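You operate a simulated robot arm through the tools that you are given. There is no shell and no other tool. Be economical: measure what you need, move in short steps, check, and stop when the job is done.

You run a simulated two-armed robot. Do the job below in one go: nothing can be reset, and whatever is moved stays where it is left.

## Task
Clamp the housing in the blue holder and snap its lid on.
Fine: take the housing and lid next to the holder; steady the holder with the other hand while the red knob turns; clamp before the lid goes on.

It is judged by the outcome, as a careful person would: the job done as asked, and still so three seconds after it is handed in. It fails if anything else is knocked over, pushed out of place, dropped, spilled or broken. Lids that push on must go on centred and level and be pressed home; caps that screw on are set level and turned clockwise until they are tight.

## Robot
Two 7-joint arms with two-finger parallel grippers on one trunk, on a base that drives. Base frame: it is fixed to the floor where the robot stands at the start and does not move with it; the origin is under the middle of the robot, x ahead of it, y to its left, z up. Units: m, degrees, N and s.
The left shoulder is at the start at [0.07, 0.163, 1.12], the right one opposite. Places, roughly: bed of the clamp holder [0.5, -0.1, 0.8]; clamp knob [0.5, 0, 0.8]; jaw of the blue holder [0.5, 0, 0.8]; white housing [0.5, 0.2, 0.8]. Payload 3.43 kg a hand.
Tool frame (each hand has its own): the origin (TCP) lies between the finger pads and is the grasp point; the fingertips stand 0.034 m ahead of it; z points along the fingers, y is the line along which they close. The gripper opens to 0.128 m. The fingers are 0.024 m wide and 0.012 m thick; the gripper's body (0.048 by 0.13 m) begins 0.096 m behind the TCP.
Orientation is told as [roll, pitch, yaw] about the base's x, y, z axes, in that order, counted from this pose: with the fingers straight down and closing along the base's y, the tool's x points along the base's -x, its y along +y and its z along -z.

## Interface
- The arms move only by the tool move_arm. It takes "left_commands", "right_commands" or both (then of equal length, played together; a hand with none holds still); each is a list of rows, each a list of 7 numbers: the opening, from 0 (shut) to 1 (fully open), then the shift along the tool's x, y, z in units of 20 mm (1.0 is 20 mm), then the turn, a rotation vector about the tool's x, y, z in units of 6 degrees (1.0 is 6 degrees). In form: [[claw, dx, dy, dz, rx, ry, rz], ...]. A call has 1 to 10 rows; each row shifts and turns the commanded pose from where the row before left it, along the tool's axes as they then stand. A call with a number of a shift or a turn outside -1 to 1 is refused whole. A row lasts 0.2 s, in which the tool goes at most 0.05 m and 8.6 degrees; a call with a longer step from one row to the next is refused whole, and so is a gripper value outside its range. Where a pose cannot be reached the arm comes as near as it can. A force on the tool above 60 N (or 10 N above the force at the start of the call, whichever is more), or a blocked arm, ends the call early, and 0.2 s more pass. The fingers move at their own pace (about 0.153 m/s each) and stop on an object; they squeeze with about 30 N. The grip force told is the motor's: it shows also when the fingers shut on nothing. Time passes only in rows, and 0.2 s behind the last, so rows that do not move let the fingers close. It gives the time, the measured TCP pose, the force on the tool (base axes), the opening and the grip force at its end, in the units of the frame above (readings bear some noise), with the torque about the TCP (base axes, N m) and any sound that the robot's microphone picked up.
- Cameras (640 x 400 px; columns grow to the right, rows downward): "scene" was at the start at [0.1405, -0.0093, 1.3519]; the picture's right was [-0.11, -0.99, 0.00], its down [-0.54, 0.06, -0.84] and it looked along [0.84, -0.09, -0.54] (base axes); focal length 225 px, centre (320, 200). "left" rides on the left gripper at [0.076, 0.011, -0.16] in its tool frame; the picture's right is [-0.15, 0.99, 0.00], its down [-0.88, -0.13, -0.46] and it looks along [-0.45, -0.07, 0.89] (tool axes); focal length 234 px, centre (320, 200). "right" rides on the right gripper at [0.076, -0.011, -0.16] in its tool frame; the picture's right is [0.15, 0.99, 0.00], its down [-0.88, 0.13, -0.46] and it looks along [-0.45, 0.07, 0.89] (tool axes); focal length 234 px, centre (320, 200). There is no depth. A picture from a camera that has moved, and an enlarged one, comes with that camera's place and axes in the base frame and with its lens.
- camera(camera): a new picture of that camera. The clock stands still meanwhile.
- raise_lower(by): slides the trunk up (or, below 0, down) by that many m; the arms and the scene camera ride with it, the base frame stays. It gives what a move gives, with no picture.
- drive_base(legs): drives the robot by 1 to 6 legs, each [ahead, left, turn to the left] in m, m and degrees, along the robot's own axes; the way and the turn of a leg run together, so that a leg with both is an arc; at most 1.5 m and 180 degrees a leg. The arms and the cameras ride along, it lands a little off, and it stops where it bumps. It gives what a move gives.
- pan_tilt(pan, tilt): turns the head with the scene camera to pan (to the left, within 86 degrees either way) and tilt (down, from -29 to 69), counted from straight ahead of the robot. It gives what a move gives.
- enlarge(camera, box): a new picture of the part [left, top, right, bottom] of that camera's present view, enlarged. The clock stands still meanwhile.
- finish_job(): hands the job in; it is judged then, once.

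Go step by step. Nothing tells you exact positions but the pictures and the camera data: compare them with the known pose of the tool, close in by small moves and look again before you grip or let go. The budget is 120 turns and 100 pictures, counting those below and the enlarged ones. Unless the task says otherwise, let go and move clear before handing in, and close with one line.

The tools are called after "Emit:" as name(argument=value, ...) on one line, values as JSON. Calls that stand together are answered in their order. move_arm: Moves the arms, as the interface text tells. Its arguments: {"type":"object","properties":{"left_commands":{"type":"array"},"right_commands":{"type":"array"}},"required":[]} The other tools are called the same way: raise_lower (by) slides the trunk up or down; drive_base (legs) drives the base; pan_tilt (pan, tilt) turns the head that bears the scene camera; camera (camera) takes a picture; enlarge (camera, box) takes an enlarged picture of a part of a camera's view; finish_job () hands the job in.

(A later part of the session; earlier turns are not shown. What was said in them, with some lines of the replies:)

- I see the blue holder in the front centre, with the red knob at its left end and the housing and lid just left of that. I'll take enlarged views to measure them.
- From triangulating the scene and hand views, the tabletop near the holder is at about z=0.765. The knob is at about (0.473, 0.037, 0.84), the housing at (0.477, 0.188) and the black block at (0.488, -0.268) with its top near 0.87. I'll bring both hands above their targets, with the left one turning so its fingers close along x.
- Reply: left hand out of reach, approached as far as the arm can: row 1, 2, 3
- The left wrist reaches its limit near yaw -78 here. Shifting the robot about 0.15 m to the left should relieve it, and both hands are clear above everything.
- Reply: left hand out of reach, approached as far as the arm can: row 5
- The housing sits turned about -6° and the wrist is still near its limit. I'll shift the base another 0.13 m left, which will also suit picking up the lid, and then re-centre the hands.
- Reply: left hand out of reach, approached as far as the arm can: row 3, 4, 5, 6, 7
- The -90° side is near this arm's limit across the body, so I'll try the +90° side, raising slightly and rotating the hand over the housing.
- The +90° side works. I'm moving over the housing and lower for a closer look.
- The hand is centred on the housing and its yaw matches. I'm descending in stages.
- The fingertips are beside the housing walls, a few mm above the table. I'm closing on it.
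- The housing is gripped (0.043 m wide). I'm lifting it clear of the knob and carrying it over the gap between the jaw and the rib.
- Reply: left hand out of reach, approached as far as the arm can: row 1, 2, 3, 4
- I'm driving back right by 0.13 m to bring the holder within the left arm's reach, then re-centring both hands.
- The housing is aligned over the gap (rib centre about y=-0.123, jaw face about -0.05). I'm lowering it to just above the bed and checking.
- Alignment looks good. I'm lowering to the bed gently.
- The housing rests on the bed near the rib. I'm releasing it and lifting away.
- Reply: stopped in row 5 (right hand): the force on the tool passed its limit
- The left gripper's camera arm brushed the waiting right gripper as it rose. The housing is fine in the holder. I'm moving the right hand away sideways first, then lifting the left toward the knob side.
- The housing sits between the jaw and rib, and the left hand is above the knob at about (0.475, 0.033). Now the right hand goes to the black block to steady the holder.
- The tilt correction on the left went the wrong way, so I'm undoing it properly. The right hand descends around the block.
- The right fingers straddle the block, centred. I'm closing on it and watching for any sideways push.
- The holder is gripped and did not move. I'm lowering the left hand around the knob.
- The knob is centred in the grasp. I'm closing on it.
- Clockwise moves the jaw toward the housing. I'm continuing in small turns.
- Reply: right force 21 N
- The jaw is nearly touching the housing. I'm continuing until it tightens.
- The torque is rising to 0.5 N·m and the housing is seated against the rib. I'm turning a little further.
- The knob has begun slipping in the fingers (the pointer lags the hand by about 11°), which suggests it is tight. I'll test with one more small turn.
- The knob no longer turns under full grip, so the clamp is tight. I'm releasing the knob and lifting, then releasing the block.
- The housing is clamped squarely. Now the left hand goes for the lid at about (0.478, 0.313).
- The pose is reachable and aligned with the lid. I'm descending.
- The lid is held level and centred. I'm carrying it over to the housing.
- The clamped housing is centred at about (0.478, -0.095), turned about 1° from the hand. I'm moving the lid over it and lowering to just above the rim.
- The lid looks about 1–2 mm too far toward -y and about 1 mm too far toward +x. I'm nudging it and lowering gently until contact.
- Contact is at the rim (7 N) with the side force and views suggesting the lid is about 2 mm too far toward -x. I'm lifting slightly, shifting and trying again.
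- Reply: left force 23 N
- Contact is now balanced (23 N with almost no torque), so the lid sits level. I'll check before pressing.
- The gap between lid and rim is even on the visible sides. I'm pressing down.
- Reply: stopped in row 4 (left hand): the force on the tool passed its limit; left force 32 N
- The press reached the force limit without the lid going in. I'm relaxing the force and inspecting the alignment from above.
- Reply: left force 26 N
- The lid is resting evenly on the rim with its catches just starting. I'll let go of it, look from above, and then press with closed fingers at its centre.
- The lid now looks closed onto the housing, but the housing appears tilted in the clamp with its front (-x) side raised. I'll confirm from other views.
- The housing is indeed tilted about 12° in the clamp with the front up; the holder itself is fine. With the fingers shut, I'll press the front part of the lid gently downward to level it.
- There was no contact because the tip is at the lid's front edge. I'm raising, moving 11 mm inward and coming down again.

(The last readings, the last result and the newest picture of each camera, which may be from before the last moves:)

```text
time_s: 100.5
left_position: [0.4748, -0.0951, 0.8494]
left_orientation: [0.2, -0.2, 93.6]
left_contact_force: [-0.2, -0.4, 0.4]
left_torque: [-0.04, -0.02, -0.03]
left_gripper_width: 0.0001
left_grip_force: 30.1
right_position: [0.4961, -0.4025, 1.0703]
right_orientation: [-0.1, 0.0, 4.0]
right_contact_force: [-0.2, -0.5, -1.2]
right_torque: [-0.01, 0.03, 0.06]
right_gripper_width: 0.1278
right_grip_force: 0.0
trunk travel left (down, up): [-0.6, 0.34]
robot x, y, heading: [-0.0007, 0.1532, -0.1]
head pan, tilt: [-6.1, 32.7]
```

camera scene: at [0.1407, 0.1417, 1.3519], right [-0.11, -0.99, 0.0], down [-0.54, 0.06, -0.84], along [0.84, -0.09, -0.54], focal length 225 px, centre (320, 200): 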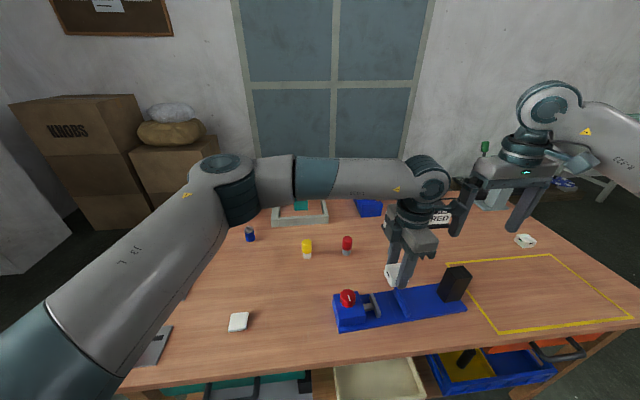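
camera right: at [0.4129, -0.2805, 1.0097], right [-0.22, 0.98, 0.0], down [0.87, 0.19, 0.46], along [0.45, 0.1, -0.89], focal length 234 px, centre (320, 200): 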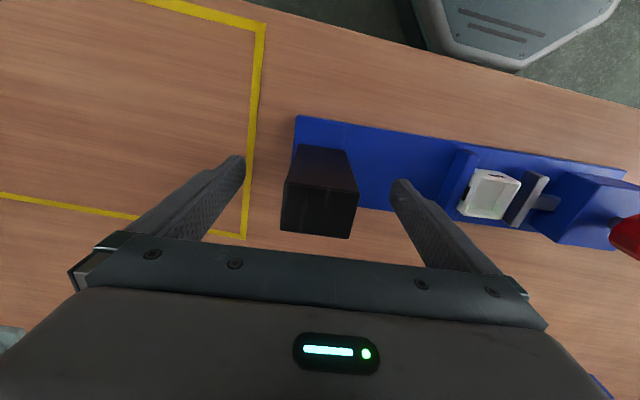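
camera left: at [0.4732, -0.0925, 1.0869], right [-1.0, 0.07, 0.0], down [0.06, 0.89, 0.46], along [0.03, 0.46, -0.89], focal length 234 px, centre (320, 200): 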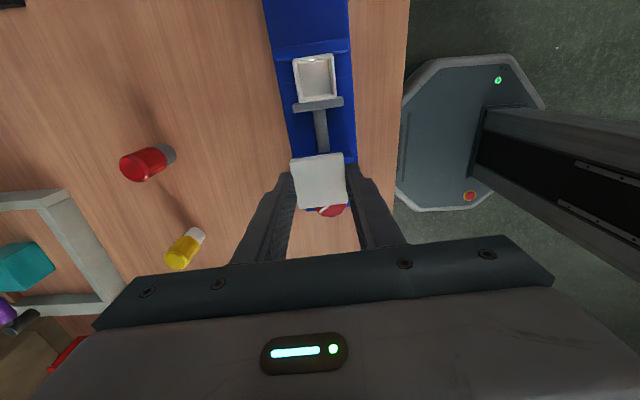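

Emit:
move_arm(left_commands=[[0, 0, 0.1, 0.1, 0, 0, 0], [0, 0, 0, 0.1, 0, 0, 0], [0, 0, 0, 0.1, 0, 0, 0], [0, 0, 0, 0.1, 0, 0, 0], [0, 0, 0, 0.1, 0, 0, 0], [0, 0, 0, 0, 0, 0, 0]])

Emit:
enlarge(camera="scene", box=[340, 260, 436, 320])

```text
time_s: 101.9
left_position: [0.4712, -0.0937, 0.8439]
left_orientation: [-0.2, 0.2, 93.6]
left_contact_force: [6.9, -5.2, 48.2]
left_torque: [-0.09, -0.29, -0.01]
left_gripper_width: 0.0
left_grip_force: 30.0
right_position: [0.4947, -0.4004, 1.0729]
right_orientation: [-0.1, -0.2, 4.2]
right_contact_force: [0.4, 0.8, -0.6]
right_torque: [0.01, 0.05, 0.0]
right_gripper_width: 0.128
right_grip_force: 0.0
trunk travel left (down, up): [-0.6, 0.34]
robot x, y, heading: [0.0026, 0.1486, -0.3]
head pan, tilt: [-6.1, 32.7]
```

```text
6.67 times, centred on (388, 290) of scene
camera zoom: at [0.1373, 0.1428, 1.3528], right [-0.11, -0.99, 0.0], down [-0.53, 0.06, -0.84], along [0.84, -0.09, -0.54], focal length 1498 px, centre (-133, -400)
```

zoom: 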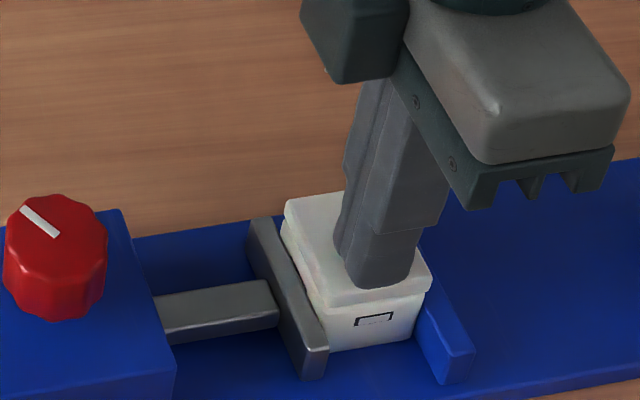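

The front catch has now popped into its slot and the housing is levelling. I'm lifting off and looking again.

Emit:
move_arm(left_commands=[[0, 0, 0, -0.5, 0, 0, 0], [0, 0, 0, -1, 0, 0, 0], [0, -0.9, 0, -1, 0, 0, 0], [0, -1, 0, 0, 0, 0, 0], [0, -1, 0, 0, 0, 0, 0], [0, -1, 0, 0, 0, 0, 0], [0, 0, 0, 0, 0, 0, 0]])

Emit:
enlarge(camera="scene", box=[350, 265, 430, 315])

Emit:
enlarge(camera="left", box=[250, 10, 410, 130])

```text
time_s: 103.5
left_position: [0.4666, -0.0159, 0.889]
left_orientation: [0.1, -0.1, 93.5]
left_contact_force: [0.3, 0.0, 1.0]
left_torque: [0.02, 0.01, -0.02]
left_gripper_width: 0.0002
left_grip_force: 29.8
right_position: [0.4949, -0.4031, 1.0697]
right_orientation: [0.1, -0.1, 4.1]
right_contact_force: [-0.3, 0.3, 0.9]
right_torque: [0.02, -0.02, -0.03]
right_gripper_width: 0.1281
right_grip_force: 0.1
trunk travel left (down, up): [-0.6, 0.34]
robot x, y, heading: [-0.0017, 0.1521, -0.2]
head pan, tilt: [-6.1, 32.7]
```

```text
8.00 times, centred on (390, 290) of scene
camera zoom: at [0.1403, 0.1408, 1.3519], right [-0.11, -0.99, 0.0], down [-0.54, 0.06, -0.84], along [0.84, -0.09, -0.54], focal length 1798 px, centre (-240, -520)
```

zoom: 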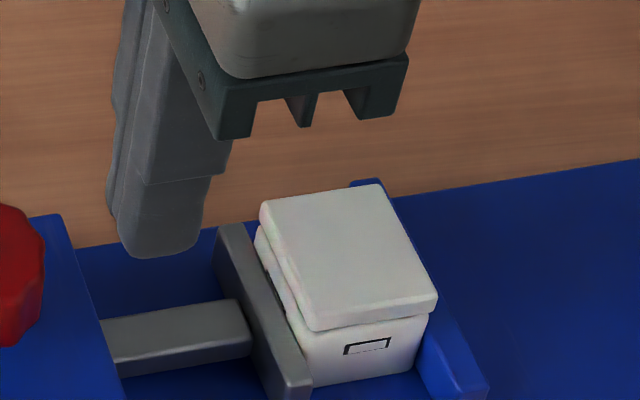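

```text
3.33 times, centred on (330, 70) of left
camera zoom: at [0.4608, -0.0927, 1.0496], right [-1.0, 0.08, 0.0], down [0.08, 0.89, 0.46], along [0.04, 0.46, -0.89], focal length 781 px, centre (287, 633)
```

zoom: 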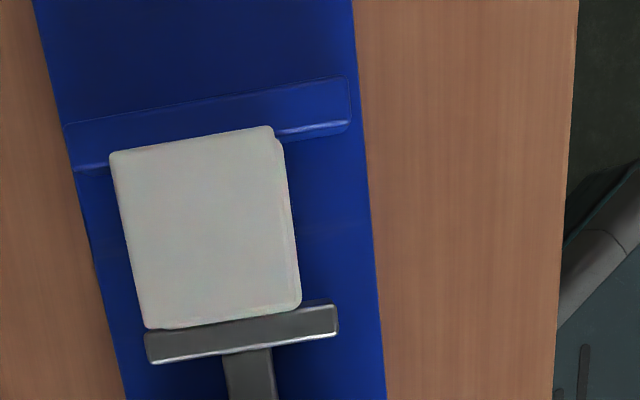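

The front catch is in. The rear may not be fully home and a slight tilt may remain, so I'm pressing at the lid's centre next.

Emit:
move_arm(left_commands=[[0, 1, -0.157, 0, 0, 0, 0], [0, 1, -0.157, 0, 0, 0, 0], [0, 1, -0.157, 0, 0, 0, 0], [0, 1, -0.157, 0, 0, 0, 0], [0, 0, 0, 0.9, 0, 0, 0], [0, 0, 0, 0.7, 0, 0, 0], [0, 0, 0, 0.2, 0, 0, 0], [0, 0, 0, 0.2, 0, 0, 0], [0, 0, 0, 0.1, 0, 0, 0], [0, 0, 0, 0, 0, 0, 0]])

Emit:
move_arm(left_commands=[[0, 0, 0, 0.1, 0, 0, 0], [0, 0, 0, 0.1, 0, 0, 0], [0, 0, 0, 0.1, 0, 0, 0], [0, 0, 0, 0, 0, 0, 0]])

```text
time_s: 105.7
left_position: [0.4849, -0.0943, 0.8491]
left_orientation: [0.0, -0.1, 93.5]
left_contact_force: [0.0, 0.9, -0.4]
left_torque: [-0.03, -0.03, -0.03]
left_gripper_width: 0.0002
left_grip_force: 30.0
right_position: [0.4972, -0.4019, 1.0718]
right_orientation: [-0.1, 0.0, 4.1]
right_contact_force: [0.5, 0.2, -0.4]
right_torque: [0.0, 0.03, 0.01]
right_gripper_width: 0.128
right_grip_force: 0.1
trunk travel left (down, up): [-0.6, 0.34]
robot x, y, heading: [-0.0019, 0.1528, -0.3]
head pan, tilt: [-6.1, 32.7]
```

```text
time_s: 106.7
left_position: [0.4832, -0.095, 0.8451]
left_orientation: [-0.1, 0.2, 93.6]
left_contact_force: [3.3, -2.2, 27.7]
left_torque: [-0.04, -0.16, 0.02]
left_gripper_width: 0.0002
left_grip_force: 29.5
right_position: [0.4962, -0.4013, 1.0717]
right_orientation: [0.0, 0.0, 4.1]
right_contact_force: [0.4, -0.3, -0.6]
right_torque: [-0.03, 0.02, 0.01]
right_gripper_width: 0.1279
right_grip_force: 0.0
trunk travel left (down, up): [-0.6, 0.34]
robot x, y, heading: [-0.0005, 0.151, 0.1]
head pan, tilt: [-6.1, 32.7]
```

Emit:
move_arm(left_commands=[[0, 0, 0, 0.08, 0, 0, 0], [0, 0, 0, 0.08, 0, 0, 0], [0, 0, 0, 0, 0, 0, 0]])

Emit:
enlarge(camera="scene", box=[350, 265, 430, 315])

```text
time_s: 107.5
left_position: [0.4828, -0.094, 0.8442]
left_orientation: [-0.3, 0.3, 93.6]
left_contact_force: [7.6, -2.5, 58.4]
left_torque: [0.07, -0.28, -0.01]
left_gripper_width: 0.0002
left_grip_force: 30.4
right_position: [0.4948, -0.3997, 1.0743]
right_orientation: [-0.2, -0.2, 4.1]
right_contact_force: [0.1, 0.2, 0.3]
right_torque: [-0.03, 0.03, -0.01]
right_gripper_width: 0.128
right_grip_force: 0.1
trunk travel left (down, up): [-0.6, 0.34]
robot x, y, heading: [-0.0014, 0.1504, -0.1]
head pan, tilt: [-6.1, 32.7]
```

```text
8.00 times, centred on (390, 290) of scene
camera zoom: at [0.1367, 0.1437, 1.3527], right [-0.11, -0.99, 0.0], down [-0.53, 0.06, -0.84], along [0.84, -0.09, -0.54], focal length 1798 px, centre (-240, -520)
```

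zoom: 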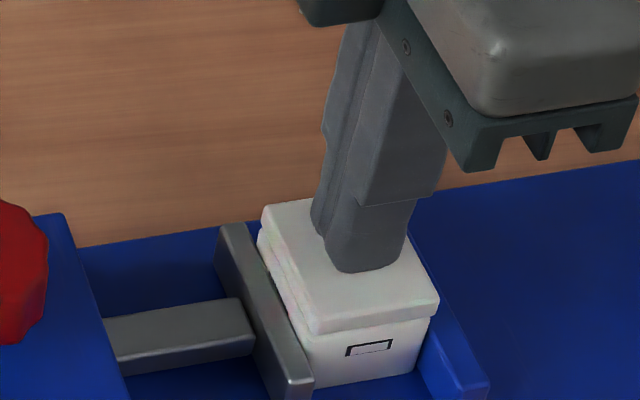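

The front tab has moved deeper into its slot. I'm pressing the rear part, then the front part, to seat all the catches and level the housing.

Emit:
move_arm(left_commands=[[0, 0, 0, -0.6, 0, 0, 0], [0, 0, -0.5, 0, 0, 0, 0], [0, 0, 0, 0.3, 0, 0, 0], [0, 0, 0, 0.15, 0, 0, 0], [0, 0, 0, 0.1, 0, 0, 0], [0, 0, 0, 0.05, 0, 0, 0], [0, 0, 0, 0, 0, 0, 0]])

Emit:
move_arm(left_commands=[[0, 0, 0, -0.6, 0, 0, 0], [0, 0, 1, 0, 0, 0, 0], [0, 0, 0.2, 0.2, 0, 0, 0], [0, 0, 0, 0.2, 0, 0, 0], [0, 0, 0, 0.1, 0, 0, 0], [0, 0, 0, 0.1, 0, 0, 0], [0, 0, 0, 0, 0, 0, 0]])

```text
time_s: 109.1
left_position: [0.4944, -0.0949, 0.8438]
left_orientation: [-0.3, 0.4, 93.7]
left_contact_force: [2.7, 3.1, 58.2]
left_torque: [0.26, -0.03, -0.04]
left_gripper_width: 0.0
left_grip_force: 30.4
right_position: [0.493, -0.4003, 1.0748]
right_orientation: [-0.2, -0.1, 4.2]
right_contact_force: [-0.6, -0.1, 0.7]
right_torque: [0.01, 0.01, 0.0]
right_gripper_width: 0.1279
right_grip_force: 0.1
trunk travel left (down, up): [-0.6, 0.34]
robot x, y, heading: [0.0007, 0.1518, -0.2]
head pan, tilt: [-6.1, 32.7]
```

```text
time_s: 110.7
left_position: [0.4693, -0.0957, 0.8444]
left_orientation: [-0.2, 0.3, 93.6]
left_contact_force: [2.5, -2.4, 51.3]
left_torque: [0.0, -0.07, -0.01]
left_gripper_width: 0.0
left_grip_force: 30.1
right_position: [0.4934, -0.4011, 1.0728]
right_orientation: [-0.1, -0.3, 4.2]
right_contact_force: [0.2, -0.2, -0.6]
right_torque: [0.04, -0.02, 0.0]
right_gripper_width: 0.128
right_grip_force: 0.1
trunk travel left (down, up): [-0.6, 0.34]
robot x, y, heading: [0.0022, 0.1529, -0.4]
head pan, tilt: [-6.1, 32.7]
```

The lid top is at the same height front, centre and rear to within 1 mm, so it is level. I'm lifting off and inspecting.

Emit:
move_arm(left_commands=[[0, 0, 0, -0.5, 0, 0, 0], [0, 0, 0, -1, 0, 0, 0], [0, 0, 0, -1, 0, 0, 0], [0, -1, 0, -1, 0, 0, 0], [0, -1, 0, 0, 0, 0, 0], [0, -1, 0, 0, 0, 0, 0], [0, -1, 0, 0, 0, 0, 0], [0, 0, 0, 0, 0, 0, 0]])

Emit:
enlarge(camera="scene", box=[350, 265, 430, 315])

Emit:
enlarge(camera="right", box=[440, 100, 552, 170])

```text
time_s: 112.5
left_position: [0.4639, -0.0183, 0.9094]
left_orientation: [0.0, 0.0, 93.7]
left_contact_force: [0.0, 0.3, -0.8]
left_torque: [-0.01, -0.01, 0.03]
left_gripper_width: 0.0
left_grip_force: 29.4
right_position: [0.4961, -0.4038, 1.0695]
right_orientation: [0.0, 0.0, 4.0]
right_contact_force: [0.6, -0.3, -0.3]
right_torque: [0.0, 0.0, -0.01]
right_gripper_width: 0.1278
right_grip_force: 0.0
trunk travel left (down, up): [-0.6, 0.34]
robot x, y, heading: [0.0023, 0.1505, -0.4]
head pan, tilt: [-6.1, 32.7]
```

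```text
8.00 times, centred on (390, 290) of scene
camera zoom: at [0.1405, 0.1406, 1.3519], right [-0.11, -0.99, 0.0], down [-0.54, 0.06, -0.84], along [0.84, -0.09, -0.54], focal length 1798 px, centre (-240, -520)
```

zoom: 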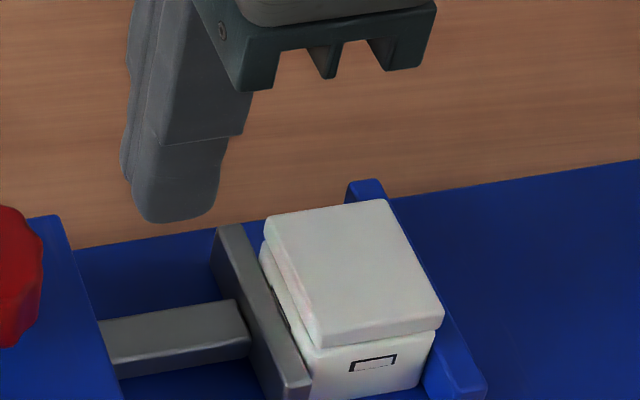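

```text
5.71 times, centred on (496, 135) of right
camera zoom: at [0.4221, -0.4188, 1.2296], right [-0.22, 0.98, 0.0], down [0.87, 0.19, 0.46], along [0.45, 0.1, -0.89], focal length 1338 px, centre (-686, 571)
```

zoom: 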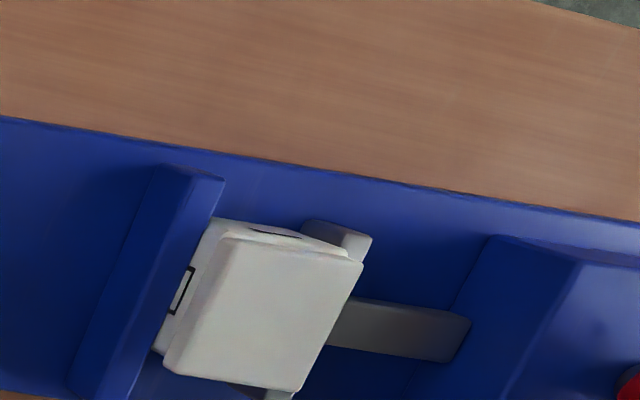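

Tabs are visible in both the front and the rib-side slots, the lid is flush and level, and the housing sits flat between jaw and rib. I'm raising the hands clear and taking a last look.

Emit:
move_arm(left_commands=[[0.2, -1, 0, -1, 0, 0, 0], [0.4, -1, 0, -1, 0, 0, 0], [0.5, -1, 0, -1, 0, 0, 0], [0.5, -1, 0, -1, 0, 0, 0], [0.5, -1, 0, -1, 0, 0, 0], [0.5, -1, 0, -1, 0, 0, 0], [0.5, -1, 0, 0, 0, 0, 0], [0.5, -1, 0, 0, 0, 0, 0], [0.5, 0, 0, 0, 0, 0, 0]])

Emit:
enlarge(camera="scene", box=[320, 230, 480, 330])

Emit:
camera(camera="scene")

```text
time_s: 114.5
left_position: [0.4569, 0.1411, 1.028]
left_orientation: [0.1, -0.1, 93.6]
left_contact_force: [0.4, -0.3, 0.6]
left_torque: [-0.01, 0.03, 0.0]
left_gripper_width: 0.0641
left_grip_force: 0.0
right_position: [0.4958, -0.4024, 1.0705]
right_orientation: [0.1, 0.0, 4.1]
right_contact_force: [0.2, -0.4, 0.6]
right_torque: [0.01, 0.01, -0.01]
right_gripper_width: 0.128
right_grip_force: 0.1
trunk travel left (down, up): [-0.6, 0.34]
robot x, y, heading: [0.0, 0.1502, -0.2]
head pan, tilt: [-6.1, 32.7]
```

```text
4.00 times, centred on (400, 280) of scene
camera zoom: at [0.1405, 0.1408, 1.3519], right [-0.11, -0.99, 0.0], down [-0.54, 0.06, -0.84], along [0.84, -0.09, -0.54], focal length 899 px, centre (0, -120)
```

zoom: 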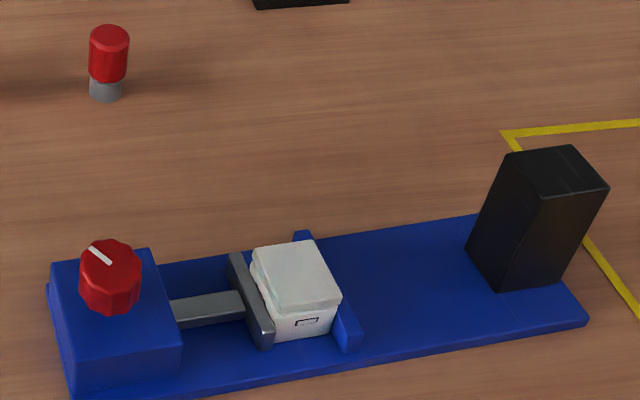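

```text
2 pictures are left
camera scene: at [0.1405, 0.1408, 1.3519], right [-0.11, -0.99, 0.0], down [-0.54, 0.06, -0.84], along [0.84, -0.09, -0.54], focal length 225 px, centre (320, 200)
```

scene: 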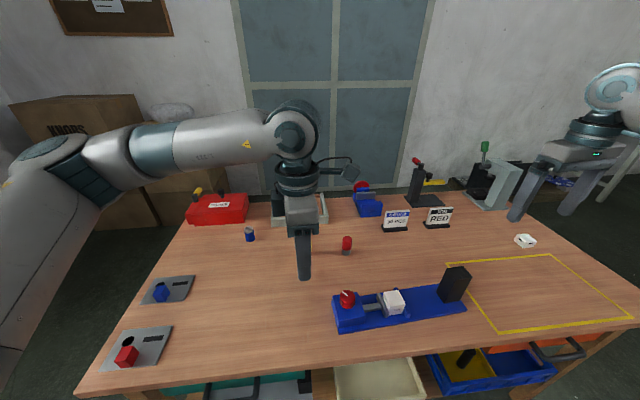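

Emit:
enlarge(camera="scene", box=[374, 284, 414, 320])

```text
11.11 times, centred on (394, 302) of scene
camera zoom: at [0.1405, 0.1408, 1.3519], right [-0.11, -0.99, 0.0], down [-0.54, 0.06, -0.84], along [0.84, -0.09, -0.54], focal length 2497 px, centre (-502, -933)
```

zoom: 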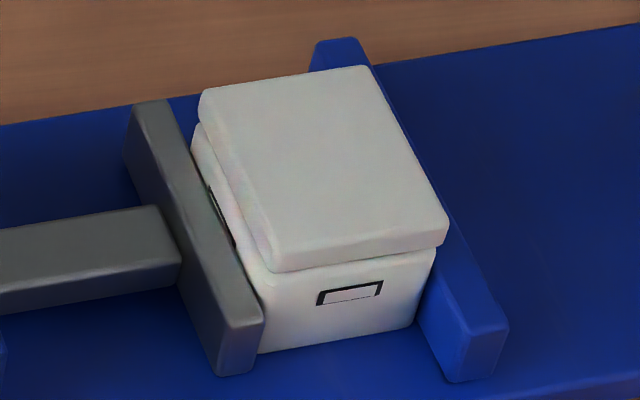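

The lid is closed all along the seam I can see and the housing is flat on the bed between jaw and rib; nothing else has moved. I'm handing in.

Emit:
finish_job()

```text
The job is handed in.
```

The housing is clamped in the blue holder and its lid is pressed on level, with catches visible in the front and rib-side slots. I couldn't see the other two sides, and the housing tilted in the clamp while I was fitting the lid, so I pressed it level again but did not re-check the knob.
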